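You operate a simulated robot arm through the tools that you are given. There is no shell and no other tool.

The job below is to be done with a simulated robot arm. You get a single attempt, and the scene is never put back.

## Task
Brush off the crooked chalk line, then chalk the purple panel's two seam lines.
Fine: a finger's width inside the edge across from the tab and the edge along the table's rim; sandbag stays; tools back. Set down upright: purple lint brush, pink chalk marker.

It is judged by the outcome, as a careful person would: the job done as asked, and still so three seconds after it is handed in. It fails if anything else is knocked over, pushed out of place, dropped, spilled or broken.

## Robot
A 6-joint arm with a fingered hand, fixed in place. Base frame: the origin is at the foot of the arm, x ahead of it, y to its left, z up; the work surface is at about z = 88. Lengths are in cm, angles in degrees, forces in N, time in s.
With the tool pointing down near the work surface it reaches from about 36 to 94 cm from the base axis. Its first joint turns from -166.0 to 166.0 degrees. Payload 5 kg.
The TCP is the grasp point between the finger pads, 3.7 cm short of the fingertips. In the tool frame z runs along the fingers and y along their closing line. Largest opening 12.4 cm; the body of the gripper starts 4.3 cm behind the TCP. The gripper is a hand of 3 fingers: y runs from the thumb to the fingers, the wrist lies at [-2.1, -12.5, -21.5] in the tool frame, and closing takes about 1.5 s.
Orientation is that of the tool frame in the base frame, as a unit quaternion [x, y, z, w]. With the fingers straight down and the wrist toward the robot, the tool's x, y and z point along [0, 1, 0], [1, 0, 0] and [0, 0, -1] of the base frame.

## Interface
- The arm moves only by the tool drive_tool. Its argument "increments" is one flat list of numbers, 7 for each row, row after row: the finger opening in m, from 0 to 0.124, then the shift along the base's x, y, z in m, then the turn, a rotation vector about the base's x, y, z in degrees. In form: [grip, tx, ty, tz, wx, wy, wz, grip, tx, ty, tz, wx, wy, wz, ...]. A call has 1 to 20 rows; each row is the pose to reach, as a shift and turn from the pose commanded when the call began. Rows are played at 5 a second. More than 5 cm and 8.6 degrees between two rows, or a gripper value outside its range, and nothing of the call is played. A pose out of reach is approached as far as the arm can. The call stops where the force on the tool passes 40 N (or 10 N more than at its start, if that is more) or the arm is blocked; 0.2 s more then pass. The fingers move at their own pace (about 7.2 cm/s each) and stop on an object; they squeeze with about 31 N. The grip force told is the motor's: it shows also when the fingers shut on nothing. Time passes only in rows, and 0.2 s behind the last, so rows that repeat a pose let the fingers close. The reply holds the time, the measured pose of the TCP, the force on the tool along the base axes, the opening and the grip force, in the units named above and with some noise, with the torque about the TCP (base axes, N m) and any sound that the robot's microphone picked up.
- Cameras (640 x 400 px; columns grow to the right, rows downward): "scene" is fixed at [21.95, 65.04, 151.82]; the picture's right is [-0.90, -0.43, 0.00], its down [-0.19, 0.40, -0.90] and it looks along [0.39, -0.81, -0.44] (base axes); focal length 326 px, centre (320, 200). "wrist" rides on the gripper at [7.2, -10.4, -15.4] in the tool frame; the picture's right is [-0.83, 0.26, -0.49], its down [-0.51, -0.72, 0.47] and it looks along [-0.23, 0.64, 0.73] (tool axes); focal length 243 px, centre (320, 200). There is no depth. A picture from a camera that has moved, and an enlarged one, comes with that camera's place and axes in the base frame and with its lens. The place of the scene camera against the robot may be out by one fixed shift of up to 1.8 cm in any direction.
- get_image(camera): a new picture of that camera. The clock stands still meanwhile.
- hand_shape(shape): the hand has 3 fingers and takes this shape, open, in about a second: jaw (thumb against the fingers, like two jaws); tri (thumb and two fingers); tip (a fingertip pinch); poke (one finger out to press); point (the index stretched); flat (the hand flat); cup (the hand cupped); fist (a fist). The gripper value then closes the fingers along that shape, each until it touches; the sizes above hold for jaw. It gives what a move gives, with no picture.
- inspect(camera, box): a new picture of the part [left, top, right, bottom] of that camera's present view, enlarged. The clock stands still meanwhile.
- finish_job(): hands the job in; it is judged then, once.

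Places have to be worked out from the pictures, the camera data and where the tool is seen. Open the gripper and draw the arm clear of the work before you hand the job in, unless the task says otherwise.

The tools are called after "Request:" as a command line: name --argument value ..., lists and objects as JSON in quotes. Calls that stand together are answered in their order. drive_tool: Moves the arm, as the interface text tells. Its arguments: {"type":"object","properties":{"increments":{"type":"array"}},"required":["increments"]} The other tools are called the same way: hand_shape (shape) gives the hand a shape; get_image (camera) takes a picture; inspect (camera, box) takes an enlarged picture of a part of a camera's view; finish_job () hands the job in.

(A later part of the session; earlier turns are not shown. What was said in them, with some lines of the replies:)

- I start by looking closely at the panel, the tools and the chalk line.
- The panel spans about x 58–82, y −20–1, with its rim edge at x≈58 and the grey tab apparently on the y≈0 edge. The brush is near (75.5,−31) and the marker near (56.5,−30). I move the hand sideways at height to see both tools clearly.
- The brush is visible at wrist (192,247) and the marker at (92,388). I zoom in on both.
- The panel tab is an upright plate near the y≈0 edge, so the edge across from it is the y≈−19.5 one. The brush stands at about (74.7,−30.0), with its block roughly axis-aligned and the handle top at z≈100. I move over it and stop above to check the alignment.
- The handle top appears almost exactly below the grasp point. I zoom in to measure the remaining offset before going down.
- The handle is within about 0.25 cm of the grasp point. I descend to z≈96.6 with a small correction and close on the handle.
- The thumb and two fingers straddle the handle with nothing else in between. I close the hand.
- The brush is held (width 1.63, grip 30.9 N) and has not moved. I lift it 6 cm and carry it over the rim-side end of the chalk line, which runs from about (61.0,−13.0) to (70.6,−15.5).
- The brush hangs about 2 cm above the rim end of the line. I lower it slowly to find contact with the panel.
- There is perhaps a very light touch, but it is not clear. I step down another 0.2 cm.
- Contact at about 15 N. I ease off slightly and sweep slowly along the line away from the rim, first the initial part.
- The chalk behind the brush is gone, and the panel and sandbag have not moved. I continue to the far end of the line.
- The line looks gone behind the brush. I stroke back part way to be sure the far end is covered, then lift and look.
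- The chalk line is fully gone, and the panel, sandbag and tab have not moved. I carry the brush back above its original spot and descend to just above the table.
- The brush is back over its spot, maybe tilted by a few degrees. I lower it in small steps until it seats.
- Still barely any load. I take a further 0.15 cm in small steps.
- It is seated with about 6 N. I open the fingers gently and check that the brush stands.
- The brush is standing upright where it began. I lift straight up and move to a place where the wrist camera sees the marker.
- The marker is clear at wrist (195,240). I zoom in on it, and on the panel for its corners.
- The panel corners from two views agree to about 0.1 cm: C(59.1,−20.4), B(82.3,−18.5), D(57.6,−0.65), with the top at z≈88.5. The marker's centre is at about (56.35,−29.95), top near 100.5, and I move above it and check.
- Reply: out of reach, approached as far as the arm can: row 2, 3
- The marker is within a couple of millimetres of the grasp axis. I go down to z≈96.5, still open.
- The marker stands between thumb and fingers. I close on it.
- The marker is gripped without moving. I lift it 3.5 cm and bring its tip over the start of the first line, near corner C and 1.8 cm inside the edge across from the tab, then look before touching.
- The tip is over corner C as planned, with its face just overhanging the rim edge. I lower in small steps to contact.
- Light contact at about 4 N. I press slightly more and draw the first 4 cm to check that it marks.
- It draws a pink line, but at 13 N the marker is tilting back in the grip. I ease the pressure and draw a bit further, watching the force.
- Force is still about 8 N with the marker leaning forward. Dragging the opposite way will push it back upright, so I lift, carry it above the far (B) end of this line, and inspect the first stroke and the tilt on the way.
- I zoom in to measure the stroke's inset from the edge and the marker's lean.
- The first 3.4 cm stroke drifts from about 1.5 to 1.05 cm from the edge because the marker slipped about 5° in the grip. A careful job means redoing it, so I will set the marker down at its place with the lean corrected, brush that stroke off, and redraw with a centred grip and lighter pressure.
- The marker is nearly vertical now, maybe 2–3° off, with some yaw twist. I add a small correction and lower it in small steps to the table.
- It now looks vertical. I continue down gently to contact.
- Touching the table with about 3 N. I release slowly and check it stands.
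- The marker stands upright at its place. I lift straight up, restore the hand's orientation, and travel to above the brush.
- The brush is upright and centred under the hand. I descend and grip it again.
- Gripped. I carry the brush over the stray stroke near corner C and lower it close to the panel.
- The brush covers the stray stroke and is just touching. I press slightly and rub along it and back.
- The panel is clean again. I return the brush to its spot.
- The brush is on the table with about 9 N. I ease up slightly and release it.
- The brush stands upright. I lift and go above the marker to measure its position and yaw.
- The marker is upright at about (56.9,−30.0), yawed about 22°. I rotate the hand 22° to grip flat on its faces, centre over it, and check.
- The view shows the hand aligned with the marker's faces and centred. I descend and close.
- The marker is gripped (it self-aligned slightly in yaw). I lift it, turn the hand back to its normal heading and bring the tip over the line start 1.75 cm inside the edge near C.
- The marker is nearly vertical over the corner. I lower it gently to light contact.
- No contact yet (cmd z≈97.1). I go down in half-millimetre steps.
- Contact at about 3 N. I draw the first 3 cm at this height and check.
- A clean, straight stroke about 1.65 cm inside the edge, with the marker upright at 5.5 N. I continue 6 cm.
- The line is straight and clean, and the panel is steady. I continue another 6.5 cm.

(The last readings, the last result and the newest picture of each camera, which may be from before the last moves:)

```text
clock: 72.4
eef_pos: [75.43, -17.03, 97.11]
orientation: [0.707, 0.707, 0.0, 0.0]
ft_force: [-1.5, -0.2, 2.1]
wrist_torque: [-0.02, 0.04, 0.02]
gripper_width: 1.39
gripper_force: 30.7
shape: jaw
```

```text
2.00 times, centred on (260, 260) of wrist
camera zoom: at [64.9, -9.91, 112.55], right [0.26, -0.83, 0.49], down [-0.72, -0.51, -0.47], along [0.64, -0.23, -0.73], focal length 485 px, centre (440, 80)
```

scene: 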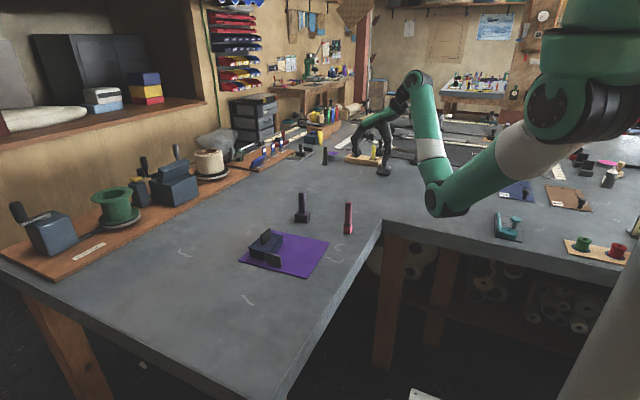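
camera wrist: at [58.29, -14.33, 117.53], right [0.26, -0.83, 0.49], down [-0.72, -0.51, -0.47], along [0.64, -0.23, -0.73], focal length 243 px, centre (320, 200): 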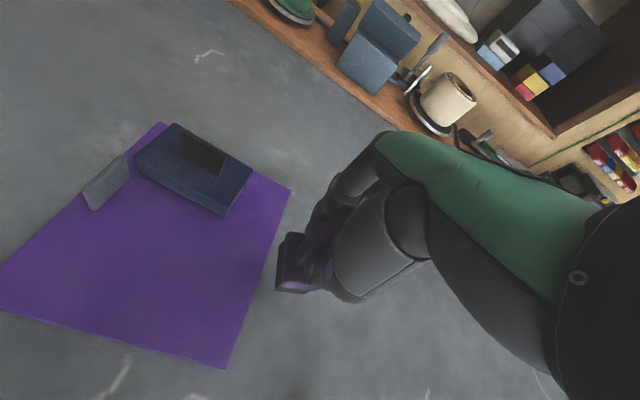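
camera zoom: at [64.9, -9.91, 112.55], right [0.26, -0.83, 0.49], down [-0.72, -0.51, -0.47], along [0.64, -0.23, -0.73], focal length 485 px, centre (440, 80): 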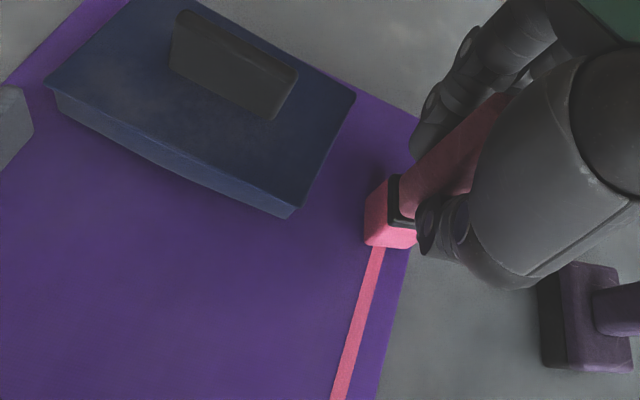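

Inset is holding at about 1.7 cm and the force is light (2 N). I finish the last 6 cm with slightly more pressure.

Request:
drive_tool --increments '[0, 0.006, 0.0005, -0.0002, 0, 0, 0, 0, 0.012, 0.001, -0.0003, 0, 0, 0, 0, 0.018, 0.0014, -0.0003, 0, 0, 0, 0, 0.024, 0.0019, -0.0003, 0, 0, 0, 0, 0.03, 0.0024, -0.0003, 0, 0, 0, 0, 0.036, 0.0029, -0.0003, 0, 0, 0, 0, 0.042, 0.0034, -0.0003, 0, 0, 0, 0, 0.048, 0.0039, -0.0003, 0, 0, 0, 0, 0.054, 0.0043, -0.0003, 0, 0, 0, 0, 0.06, 0.0048, -0.0003, 0, 0, 0]'

Request:
inspect --camera "scene" --box '[250, 190, 340, 255]'

Request:
inspect --camera "wrist" --box '[160, 160, 360, 360]'

```text
clock: 74.6
eef_pos: [81.36, -16.77, 97.16]
orientation: [0.707, 0.707, 0.001, -0.001]
ft_force: [-1.4, -0.9, 4.1]
wrist_torque: [0.02, 0.07, 0.0]
gripper_width: 1.39
gripper_force: 30.7
shape: jaw
```

```text
6.15 times, centred on (295, 222) of scene
camera zoom: at [21.95, 65.04, 151.82], right [-0.9, -0.43, 0.0], down [-0.19, 0.4, -0.9], along [0.39, -0.81, -0.44], focal length 2004 px, centre (474, 62)
```

zoom: 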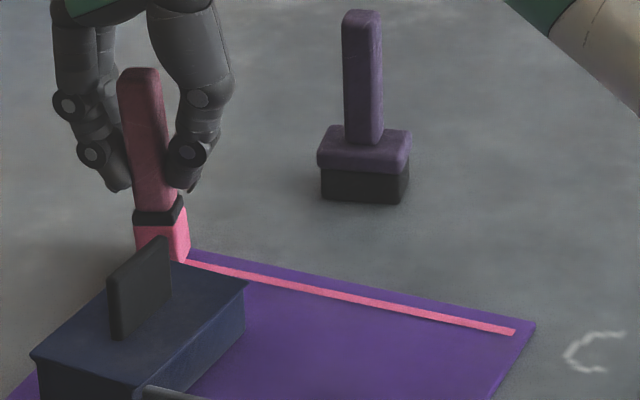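

```text
2.00 times, centred on (260, 260) of wrist
camera zoom: at [70.89, -9.45, 112.53], right [0.26, -0.83, 0.49], down [-0.72, -0.51, -0.47], along [0.64, -0.23, -0.73], focal length 485 px, centre (440, 80)
```

zoom: 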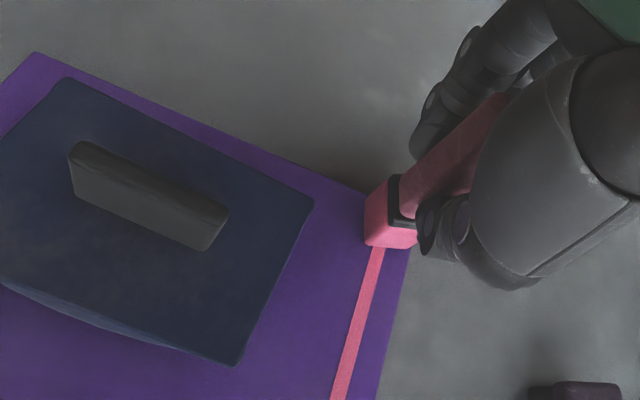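

Line one is complete and straight. I lift, carry the marker back to corner C and position it for the second line, 1.75 cm inside the rim-side edge.

Request:
drive_tool --increments '[0, 0, 0, 0.02, 0, 0, 0, 0, 0, 0, 0.04, 0, 0, 0, 0, -0.04, -0.005, 0.04, 0, 0, 0, 0, -0.08, -0.01, 0.04, 0, 0, 0, 0, -0.12, -0.015, 0.04, 0, 0, 0, 0, -0.16, -0.02, 0.04, 0, 0, 0, 0, -0.204, -0.0252, 0.04, 0, 0, 0, 0, -0.204, -0.0252, 0.015, 0, 0, 0, 0, -0.204, -0.0252, 0.007, 0, 0, 0, 0, -0.204, -0.0252, 0.007, 0, 0, 0]'

Request:
inspect --camera "scene" --box '[240, 190, 370, 275]'

Request:
inspect --camera "wrist" --box '[200, 180, 360, 320]'

```text
clock: 76.8
eef_pos: [61.06, -19.22, 97.76]
orientation: [0.707, 0.707, 0.001, 0.0]
ft_force: [0.6, -0.1, -0.7]
wrist_torque: [-0.02, 0.02, 0.01]
gripper_width: 1.38
gripper_force: 31.3
shape: jaw
```

```text
4.71 times, centred on (305, 232) of scene
camera zoom: at [21.95, 65.04, 151.82], right [-0.9, -0.43, 0.0], down [-0.19, 0.4, -0.9], along [0.39, -0.81, -0.44], focal length 1532 px, centre (391, 47)
```

zoom: 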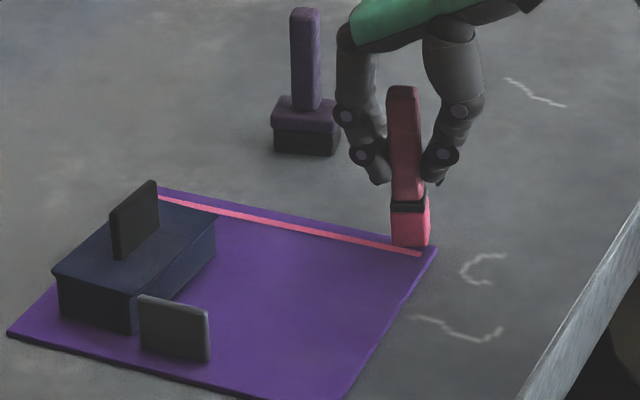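

```text
2.86 times, centred on (280, 250) of wrist
camera zoom: at [50.53, -12.05, 113.17], right [0.26, -0.83, 0.49], down [-0.72, -0.51, -0.47], along [0.64, -0.23, -0.73], focal length 693 px, centre (434, 57)
```

zoom: 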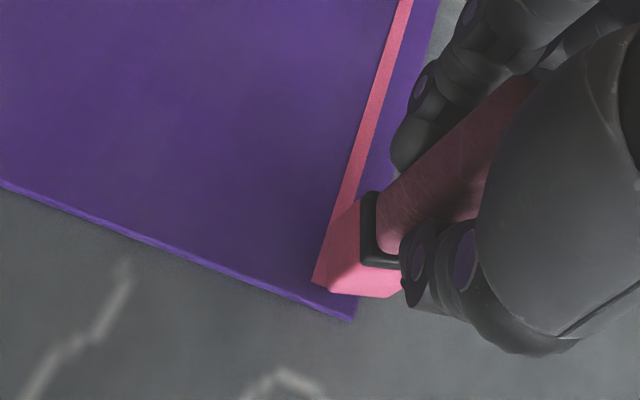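

The marker leans slightly, so I estimate the tip at (60.65,−19.5). I shift +0.12 cm in x and lower gently to contact.

Request:
drive_tool --increments '[0, 0.0012, 0, -0.003, 0, 0, 0, 0, 0.0012, 0, -0.005, 0, 0, 0, 0, 0.0012, 0, -0.006, 0, 0, 0, 0, 0.0012, 0, -0.0065, 0, 0, 0, 0, 0.0012, 0, -0.0065, 0, 0, 0]'

Request:
drive_tool --increments '[0, 0, 0, -0.0005, 0, 0, 0, 0, 0, 0, -0.0005, 0, 0, 0]'

```text
clock: 78.0
eef_pos: [60.99, -19.34, 97.08]
orientation: [0.708, 0.706, 0.0, 0.0]
ft_force: [0.8, -0.6, 0.5]
wrist_torque: [0.01, 0.03, 0.01]
gripper_width: 1.34
gripper_force: 31.0
shape: jaw
```

```text
clock: 78.6
eef_pos: [61.0, -19.25, 97.25]
orientation: [0.708, 0.706, 0.0, 0.0]
ft_force: [0.5, -0.6, 2.7]
wrist_torque: [0.01, -0.02, 0.06]
gripper_width: 1.4
gripper_force: 31.1
shape: jaw
```

Light contact (about 3.5 N). I draw the first 3 cm of the second line along the rim-side edge.

Request:
drive_tool --increments '[0, -0.0004, 0.006, 0, 0, 0, 0, 0, -0.0009, 0.012, 0, 0, 0, 0, 0, -0.0013, 0.018, 0, 0, 0, 0, 0, -0.0018, 0.024, 0, 0, 0, 0, 0, -0.0022, 0.03, 0, 0, 0, 0]'

Request:
inspect --camera "scene" --box '[290, 200, 360, 260]'

Request:
inspect --camera "wrist" --box '[200, 180, 360, 340]'

```text
clock: 79.8
eef_pos: [60.83, -16.22, 97.22]
orientation: [0.708, 0.706, 0.0, 0.0]
ft_force: [0.4, -1.5, 6.7]
wrist_torque: [-0.01, -0.11, -0.02]
gripper_width: 1.36
gripper_force: 30.6
shape: jaw
```

```text
6.67 times, centred on (325, 230) of scene
camera zoom: at [21.95, 65.04, 151.82], right [-0.9, -0.43, 0.0], down [-0.19, 0.4, -0.9], along [0.39, -0.81, -0.44], focal length 2170 px, centre (287, 0)
```

zoom: 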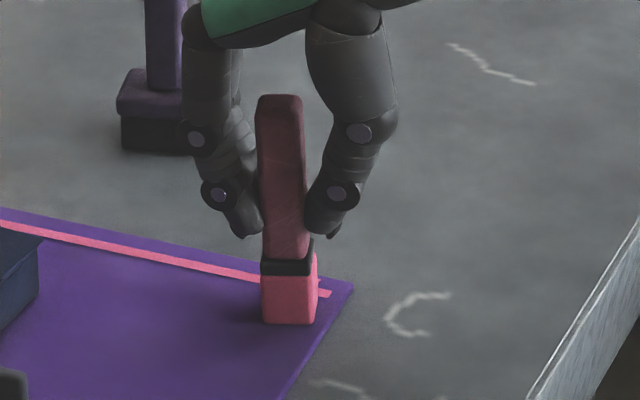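

```text
2.50 times, centred on (280, 260) of wrist
camera zoom: at [50.41, -8.95, 112.52], right [0.26, -0.83, 0.49], down [-0.72, -0.51, -0.47], along [0.64, -0.23, -0.73], focal length 606 px, centre (420, 50)
```

zoom: 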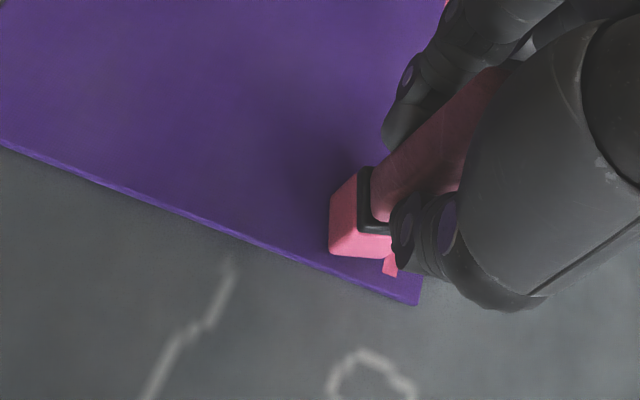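

The stroke trails behind the marker and is mostly hidden. I ease the pressure slightly and draw 4 cm more, then check the inset.

Request:
drive_tool --increments '[0, -0.0004, 0.006, 0.0003, 0, 0, 0, 0, -0.0009, 0.012, 0.0003, 0, 0, 0, 0, -0.0013, 0.018, 0.0003, 0, 0, 0, 0, -0.0018, 0.024, 0.0003, 0, 0, 0, 0, -0.0022, 0.03, 0.0003, 0, 0, 0, 0, -0.003, 0.04, 0.0003, 0, 0, 0]'

Request:
inspect --camera "scene" --box '[290, 200, 360, 260]'

Request:
inspect --camera "wrist" --box '[200, 180, 360, 340]'

```text
clock: 81.2
eef_pos: [60.56, -12.19, 97.19]
orientation: [0.707, 0.707, 0.0, 0.0]
ft_force: [0.1, -2.5, 6.8]
wrist_torque: [-0.14, -0.1, 0.0]
gripper_width: 1.36
gripper_force: 31.1
shape: jaw
```

```text
6.67 times, centred on (325, 230) of scene
camera zoom: at [21.95, 65.04, 151.82], right [-0.9, -0.43, 0.0], down [-0.19, 0.4, -0.9], along [0.39, -0.81, -0.44], focal length 2170 px, centre (287, 0)
```

zoom: 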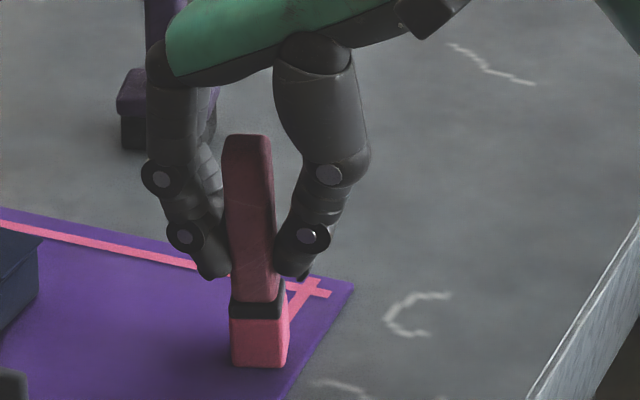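

```text
2.50 times, centred on (280, 260) of wrist
camera zoom: at [50.11, -4.96, 112.55], right [0.26, -0.83, 0.49], down [-0.72, -0.51, -0.47], along [0.64, -0.23, -0.73], focal length 606 px, centre (420, 50)
```

zoom: 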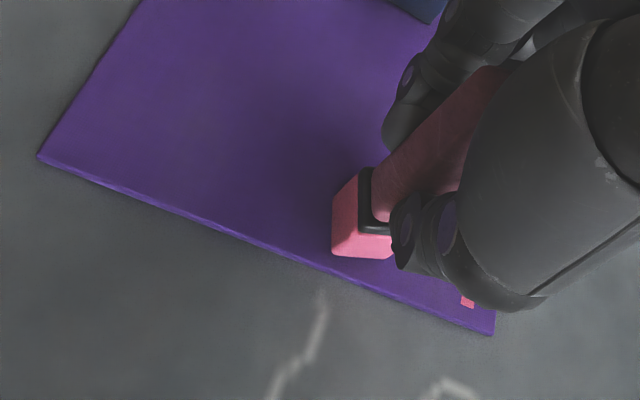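

I zoom further on the visible part of line two to measure its inset.

Request:
inspect --camera "scene" --box '[320, 232, 350, 262]'

```text
13.33 times, centred on (335, 247) of scene
camera zoom: at [21.95, 65.04, 151.82], right [-0.9, -0.43, 0.0], down [-0.19, 0.4, -0.9], along [0.39, -0.81, -0.44], focal length 4341 px, centre (120, -427)
```

zoom: 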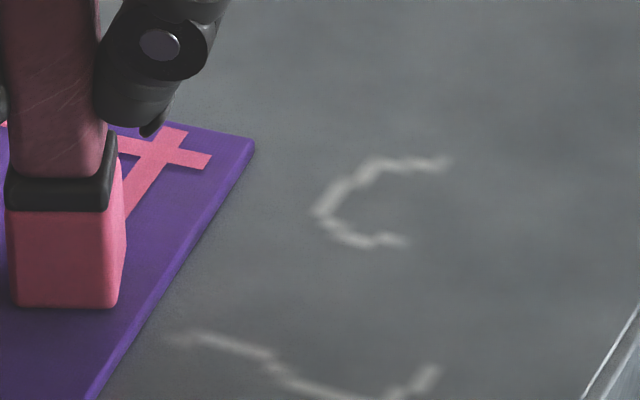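

Line two measures about 2.05 cm inside and parallel, which is fine but a touch wide. I keep drawing with a very slight drift toward 1.85 cm and lighter pressure.

Request:
drive_tool --increments '[0, -0.0006, 0.006, 0.0003, 0, 0, 0, 0, -0.0011, 0.012, 0.0003, 0, 0, 0, 0, -0.0017, 0.018, 0.0003, 0, 0, 0, 0, -0.0022, 0.024, 0.0003, 0, 0, 0, 0, -0.0028, 0.03, 0.0003, 0, 0, 0, 0, -0.0033, 0.036, 0.0003, 0, 0, 0, 0, -0.0039, 0.042, 0.0003, 0, 0, 0, 0, -0.0045, 0.048, 0.0003, 0, 0, 0, 0, -0.0051, 0.055, 0.0003, 0, 0, 0]'

Request:
inspect --camera "scene" --box '[290, 210, 360, 275]'

Request:
inspect --camera "wrist" --box '[180, 160, 380, 360]'

```text
clock: 83.2
eef_pos: [60.07, -6.66, 97.12]
orientation: [0.707, 0.707, 0.0, 0.0]
ft_force: [0.5, -1.5, 3.1]
wrist_torque: [-0.08, -0.04, -0.02]
gripper_width: 1.39
gripper_force: 30.7
shape: jaw
```

```text
6.15 times, centred on (325, 242) of scene
camera zoom: at [21.95, 65.04, 151.82], right [-0.9, -0.43, 0.0], down [-0.19, 0.4, -0.9], along [0.39, -0.81, -0.44], focal length 2004 px, centre (289, -62)
```

zoom: 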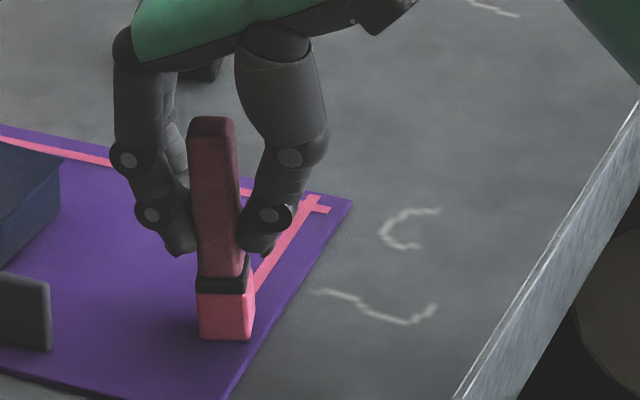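

```text
2.00 times, centred on (280, 260) of wrist
camera zoom: at [49.56, 0.52, 112.56], right [0.26, -0.83, 0.49], down [-0.72, -0.51, -0.47], along [0.64, -0.23, -0.73], focal length 485 px, centre (400, 80)
```

zoom: 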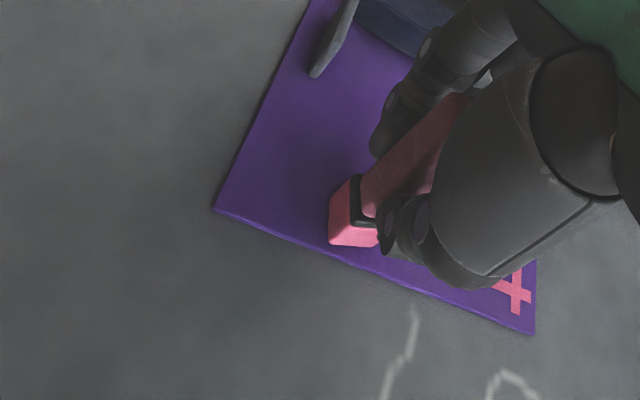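

Everything is steady, with line two about 2.0 cm inside at the corner. I draw the last 5.6 cm to just short of the tab-side edge.

Request:
drive_tool --increments '[0, -0.0006, 0.006, 0, 0, 0, 0, 0, -0.0011, 0.012, 0, 0, 0, 0, 0, -0.0017, 0.018, 0, 0, 0, 0, 0, -0.0022, 0.024, 0, 0, 0, 0, 0, -0.0028, 0.03, 0, 0, 0, 0, 0, -0.0033, 0.036, 0, 0, 0, 0, 0, -0.0039, 0.042, 0, 0, 0, 0, 0, -0.0045, 0.048, 0, 0, 0, 0, 0, -0.0052, 0.056, 0, 0, 0, 0]'

Request:
inspect --camera "scene" --box '[280, 210, 360, 285]'

Request:
inspect --camera "wrist" --box '[180, 160, 380, 360]'

```text
clock: 85.2
eef_pos: [59.42, -1.05, 97.19]
orientation: [0.707, 0.707, 0.0, 0.0]
ft_force: [-0.1, 0.5, 0.7]
wrist_torque: [-0.01, -0.03, -0.02]
gripper_width: 1.35
gripper_force: 30.8
shape: jaw
```

```text
5.33 times, centred on (320, 248) of scene
camera zoom: at [21.95, 65.04, 151.82], right [-0.9, -0.43, 0.0], down [-0.19, 0.4, -0.9], along [0.39, -0.81, -0.44], focal length 1736 px, centre (320, -53)
```

zoom: 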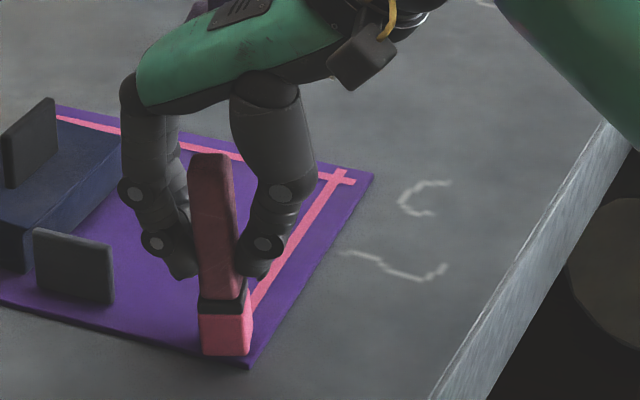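

```text
2.00 times, centred on (280, 260) of wrist
camera zoom: at [49.08, 6.12, 112.56], right [0.26, -0.83, 0.49], down [-0.72, -0.51, -0.47], along [0.64, -0.23, -0.73], focal length 485 px, centre (400, 80)
```

zoom: 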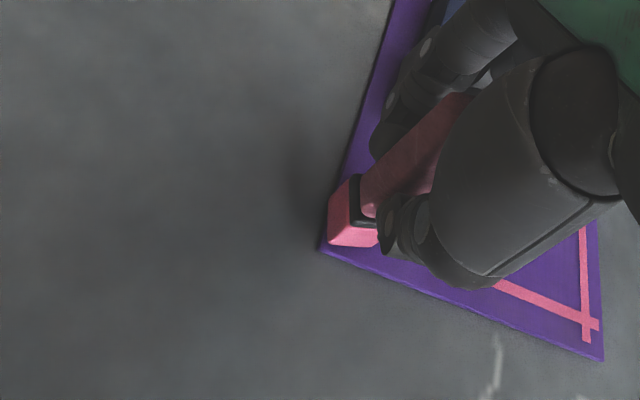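

The line reaches near the edge, but the final force reading is very light. I lift and move off toward the marker's home to check the end of line two.

Request:
drive_tool --increments '[0, 0, 0, 0.02, 0, 0, 0, 0, 0, 0, 0.035, 0, 0, 0, 0, 0, -0.045, 0.035, 0, 0, 0, 0, 0, -0.09, 0.035, 0, 0, 0, 0, 0, -0.135, 0.035, 0, 0, 0, 0, 0, -0.18, 0.035, 0, 0, 0, 0, 0, -0.18, 0.035, 0, 0, 0]'

Request:
inspect --camera "scene" --box '[230, 200, 370, 285]'

Request:
inspect --camera "wrist" --box '[0, 60, 340, 320]'

```text
clock: 86.8
eef_pos: [59.4, -19.21, 100.81]
orientation: [0.707, 0.707, 0.0, 0.0]
ft_force: [0.5, 0.3, -1.8]
wrist_torque: [0.0, -0.02, -0.02]
gripper_width: 1.35
gripper_force: 31.3
shape: jaw
```

```text
4.57 times, centred on (300, 242) of scene
camera zoom: at [21.95, 65.04, 151.82], right [-0.9, -0.43, 0.0], down [-0.19, 0.4, -0.9], along [0.39, -0.81, -0.44], focal length 1488 px, centre (411, 6)
```

zoom: 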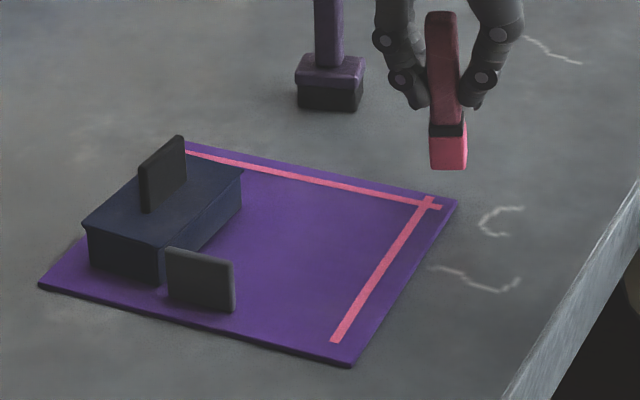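

```text
1.54 times, centred on (170, 190) of wrist
camera zoom: at [49.09, -11.98, 116.11], right [0.26, -0.83, 0.49], down [-0.72, -0.51, -0.47], along [0.64, -0.23, -0.73], focal length 373 px, centre (551, 215)
```

zoom: 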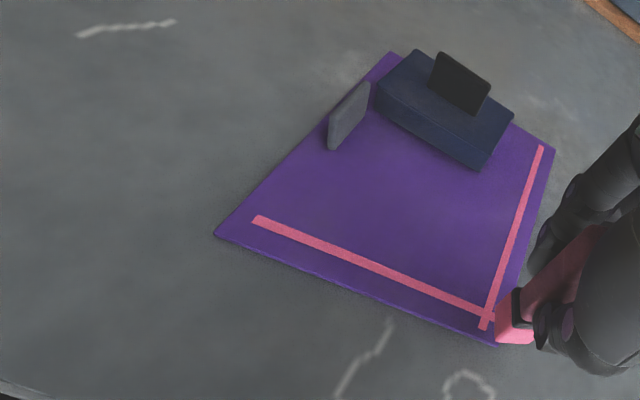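

Both lines are clean: line one about 1.65–1.75 cm inside, line two about 2.0–1.85 cm inside, and both run nearly edge to edge. I take the marker back to its place, correcting the slight lean, and stop just above the table.

Request:
drive_tool --increments '[0, -0.01, -0.036, 0, 0.5, -0.8, 0, 0, -0.02, -0.072, 0, 1, -1.6, 0, 0, -0.0297, -0.108, 0, 1.5, -2.5, 0, 0, -0.0297, -0.108, -0.02, 1.5, -2.5, 0, 0, -0.0297, -0.108, -0.03, 1.5, -2.5, 0, 0, -0.0297, -0.108, -0.033, 1.5, -2.5, 0, 0, -0.0297, -0.108, -0.033, 1.5, -2.5, 0]'

Request:
inspect --camera "scene" --box '[310, 180, 390, 250]'

Request:
inspect --camera "wrist" --box '[220, 180, 340, 300]'

```text
clock: 88.4
eef_pos: [56.44, -29.82, 97.38]
orientation: [0.708, 0.706, 0.024, 0.006]
ft_force: [-0.4, -0.7, -1.0]
wrist_torque: [-0.03, 0.02, -0.01]
gripper_width: 1.35
gripper_force: 30.5
shape: jaw
```

```text
5.71 times, centred on (350, 215) of scene
camera zoom: at [21.95, 65.04, 151.82], right [-0.9, -0.43, 0.0], down [-0.19, 0.4, -0.9], along [0.39, -0.81, -0.44], focal length 1860 px, centre (149, 114)
```

zoom: 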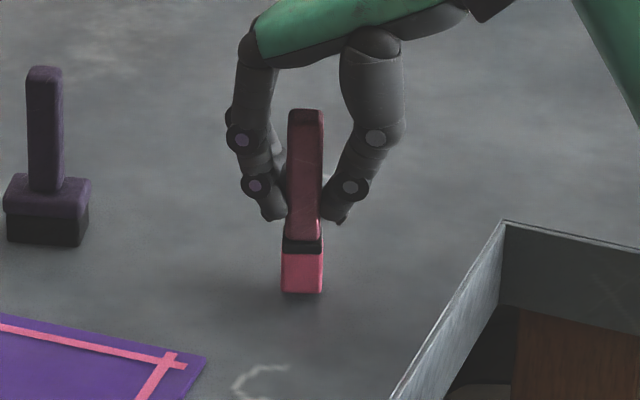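

```text
3.33 times, centred on (280, 240) of wrist
camera zoom: at [45.43, -23.1, 112.44], right [0.24, -0.84, 0.48], down [-0.7, -0.49, -0.52], along [0.67, -0.21, -0.71], focal length 809 px, centre (453, 67)
```

zoom: 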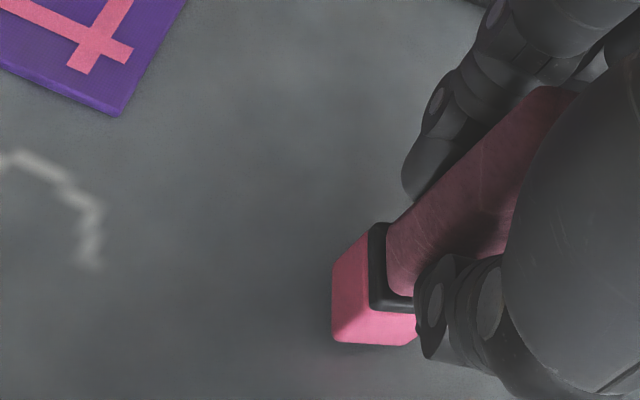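

The marker is vertical within about 1°. I lower it to the table in small steps.

Request:
drive_tool --increments '[0, 0, 0, -0.003, 0, 0, 0, 0, 0, 0, -0.005, 0, 0, 0, 0, 0, 0, -0.006, 0, 0, 0, 0, 0, 0, -0.0065, 0, 0, 0, 0, 0, 0, -0.0065, 0, 0, 0]'

Request:
drive_tool --increments '[0, 0, 0, -0.0006, 0, 0, 0, 0, 0, 0, -0.001, 0, 0, 0, 0, 0, 0, -0.001, 0, 0, 0]'

```text
clock: 89.6
eef_pos: [56.56, -29.89, 96.84]
orientation: [0.707, 0.707, 0.025, 0.006]
ft_force: [0.5, 0.5, -1.5]
wrist_torque: [0.0, -0.02, -0.02]
gripper_width: 1.36
gripper_force: 31.0
shape: jaw
```

```text
clock: 90.4
eef_pos: [56.51, -29.85, 96.72]
orientation: [0.707, 0.707, 0.024, 0.006]
ft_force: [-0.1, 0.0, -0.9]
wrist_torque: [0.0, 0.01, 0.0]
gripper_width: 1.33
gripper_force: 30.9
shape: jaw
```

No contact yet. I continue down in 0.5 mm steps.

Request:
drive_tool --increments '[0, 0, 0, -0.0005, 0, 0, 0, 0, 0, 0, -0.001, 0, 0, 0, 0, 0, 0, -0.001, 0, 0, 0]'

```text
clock: 91.2
eef_pos: [56.52, -29.95, 96.62]
orientation: [0.707, 0.706, 0.026, 0.006]
ft_force: [0.7, -0.8, 2.3]
wrist_torque: [0.04, -0.01, -0.01]
gripper_width: 1.36
gripper_force: 30.7
shape: jaw
```

The marker touches with about 3 N. I release slowly.

Request:
drive_tool --increments '[0.018, 0, 0, 0, 0, 0, 0, 0.022, 0, 0, 0, 0, 0, 0, 0.03, 0, 0, 0, 0, 0, 0, 0.05, 0, 0, 0, 0, 0, 0, 0.08, 0, 0, 0, 0, 0, 0, 0.08, 0, 0, 0, 0, 0, 0, 0.08, 0, 0, 0, 0, 0, 0]'

Request:
inspect --camera "scene" --box '[310, 180, 390, 250]'

Request:
inspect --camera "wrist" --box '[220, 140, 400, 350]'

```text
clock: 92.8
eef_pos: [56.4, -29.8, 96.56]
orientation: [0.707, 0.706, 0.024, 0.006]
ft_force: [0.1, 0.3, -0.4]
wrist_torque: [0.01, -0.01, 0.03]
gripper_width: 7.98
gripper_force: 0.1
shape: jaw
```

```text
5.71 times, centred on (350, 215) of scene
camera zoom: at [21.95, 65.04, 151.82], right [-0.9, -0.43, 0.0], down [-0.19, 0.4, -0.9], along [0.39, -0.81, -0.44], focal length 1860 px, centre (149, 114)
```

zoom: 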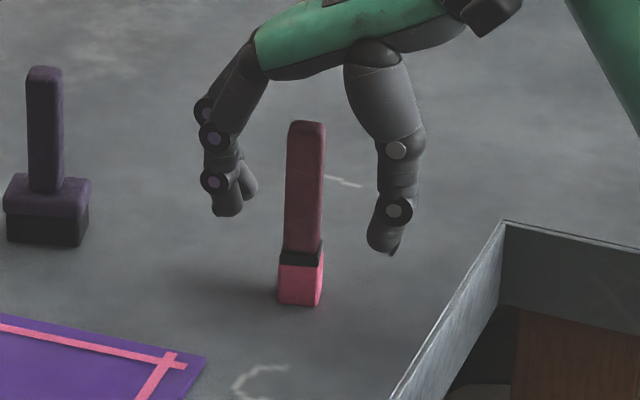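

```text
1.90 times, centred on (310, 245) of wrist
camera zoom: at [45.43, -23.1, 111.64], right [0.24, -0.84, 0.48], down [-0.7, -0.49, -0.52], along [0.67, -0.21, -0.71], focal length 462 px, centre (339, 114)
```

zoom: 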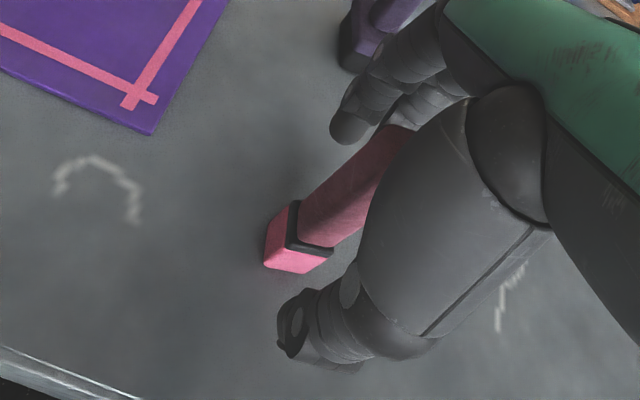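

The marker stands upright. I lift straight up, straighten the hand and draw the arm well clear.

Request:
drive_tool --increments '[0.08, 0, 0, 0.03, 0, 0, 0, 0.08, 0, 0, 0.07, 0, 0, 0, 0.08, 0, 0, 0.11, 0, 0, 0, 0.08, 0.03, -0.02, 0.13, -1.5, 2.5, 0, 0.08, 0.06, -0.05, 0.15, -1.5, 2.5, 0, 0.08, 0.08, -0.09, 0.17, -1.5, 2.5, 0, 0.08, 0.1, -0.13, 0.19, -1.5, 2.5, 0, 0.08, 0.12, -0.16, 0.2, -1.5, 2.5, 0, 0.08, 0.12, -0.16, 0.2, -1.5, 2.5, 0]'

Request:
get_image --camera "wrist"

Request:
get_image --camera "scene"

Request:
inspect --camera "scene" --box '[230, 180, 370, 285]'

```text
clock: 94.8
eef_pos: [68.51, -45.99, 116.57]
orientation: [0.708, 0.706, 0.0, -0.001]
ft_force: [0.6, 0.4, -0.7]
wrist_torque: [-0.02, -0.03, 0.01]
gripper_width: 7.95
gripper_force: 0.1
shape: jaw
```

```text
taken
camera wrist: at [58.11, -38.71, 131.99], right [0.26, -0.83, 0.49], down [-0.72, -0.51, -0.47], along [0.64, -0.23, -0.73], focal length 243 px, centre (320, 200)
```

wrist: 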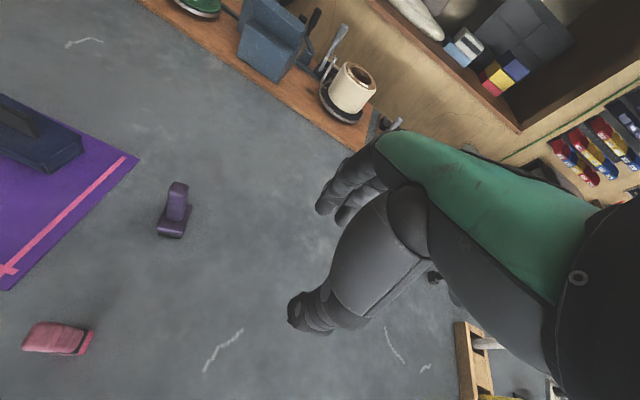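

```text
taken
```

scene: 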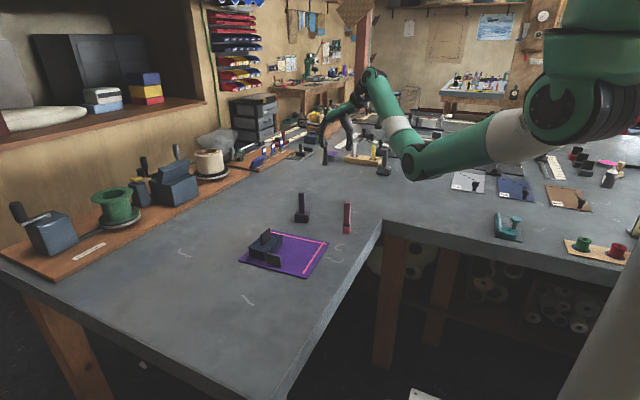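

```text
3.81 times, centred on (300, 232) of scene
camera zoom: at [21.95, 65.04, 151.82], right [-0.9, -0.43, 0.0], down [-0.19, 0.4, -0.9], along [0.39, -0.81, -0.44], focal length 1240 px, centre (396, 76)
```

zoom: 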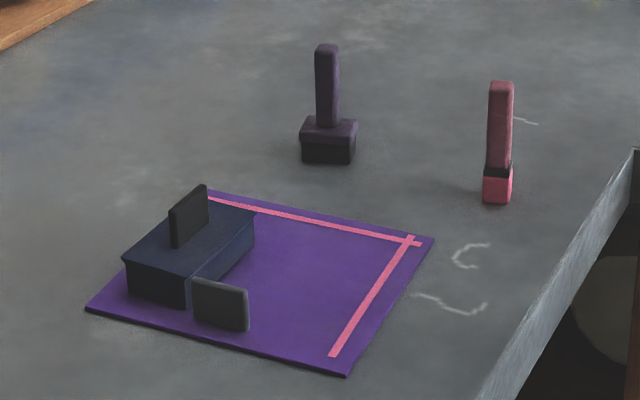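

Both tools stand upright at their places, the crooked line is gone, and both seam lines are drawn. The panel and sandbag are unmoved and the arm is clear, so I hand the job in.

Request:
finish_job

```text
The job is handed in.
```

The crooked chalk line is gone and both seam lines are drawn on the purple panel. The job is handed in; I haven't been told how it was judged.

- **Seam lines:** The line opposite the tab sits about 1.65–1.75 cm inside its edge. The line along the table's rim sits about 2.0 cm inside at the corner, easing to about 1.85 cm at the far end. Both stop about 1 cm or less short of the panel's edges, and they cross at their shared corner.
- **Redone stroke:** My first stroke on the line opposite the tab drifted towards the edge because the marker slipped in the grip. I brushed it off and drew that line again from the start.
- **Sandbag and panel:** Neither moved in the camera views.
- **Tools:** The purple lint brush and the pink chalk marker are standing upright within about half a centimetre of where they started. Both are turned slightly compared with the start.
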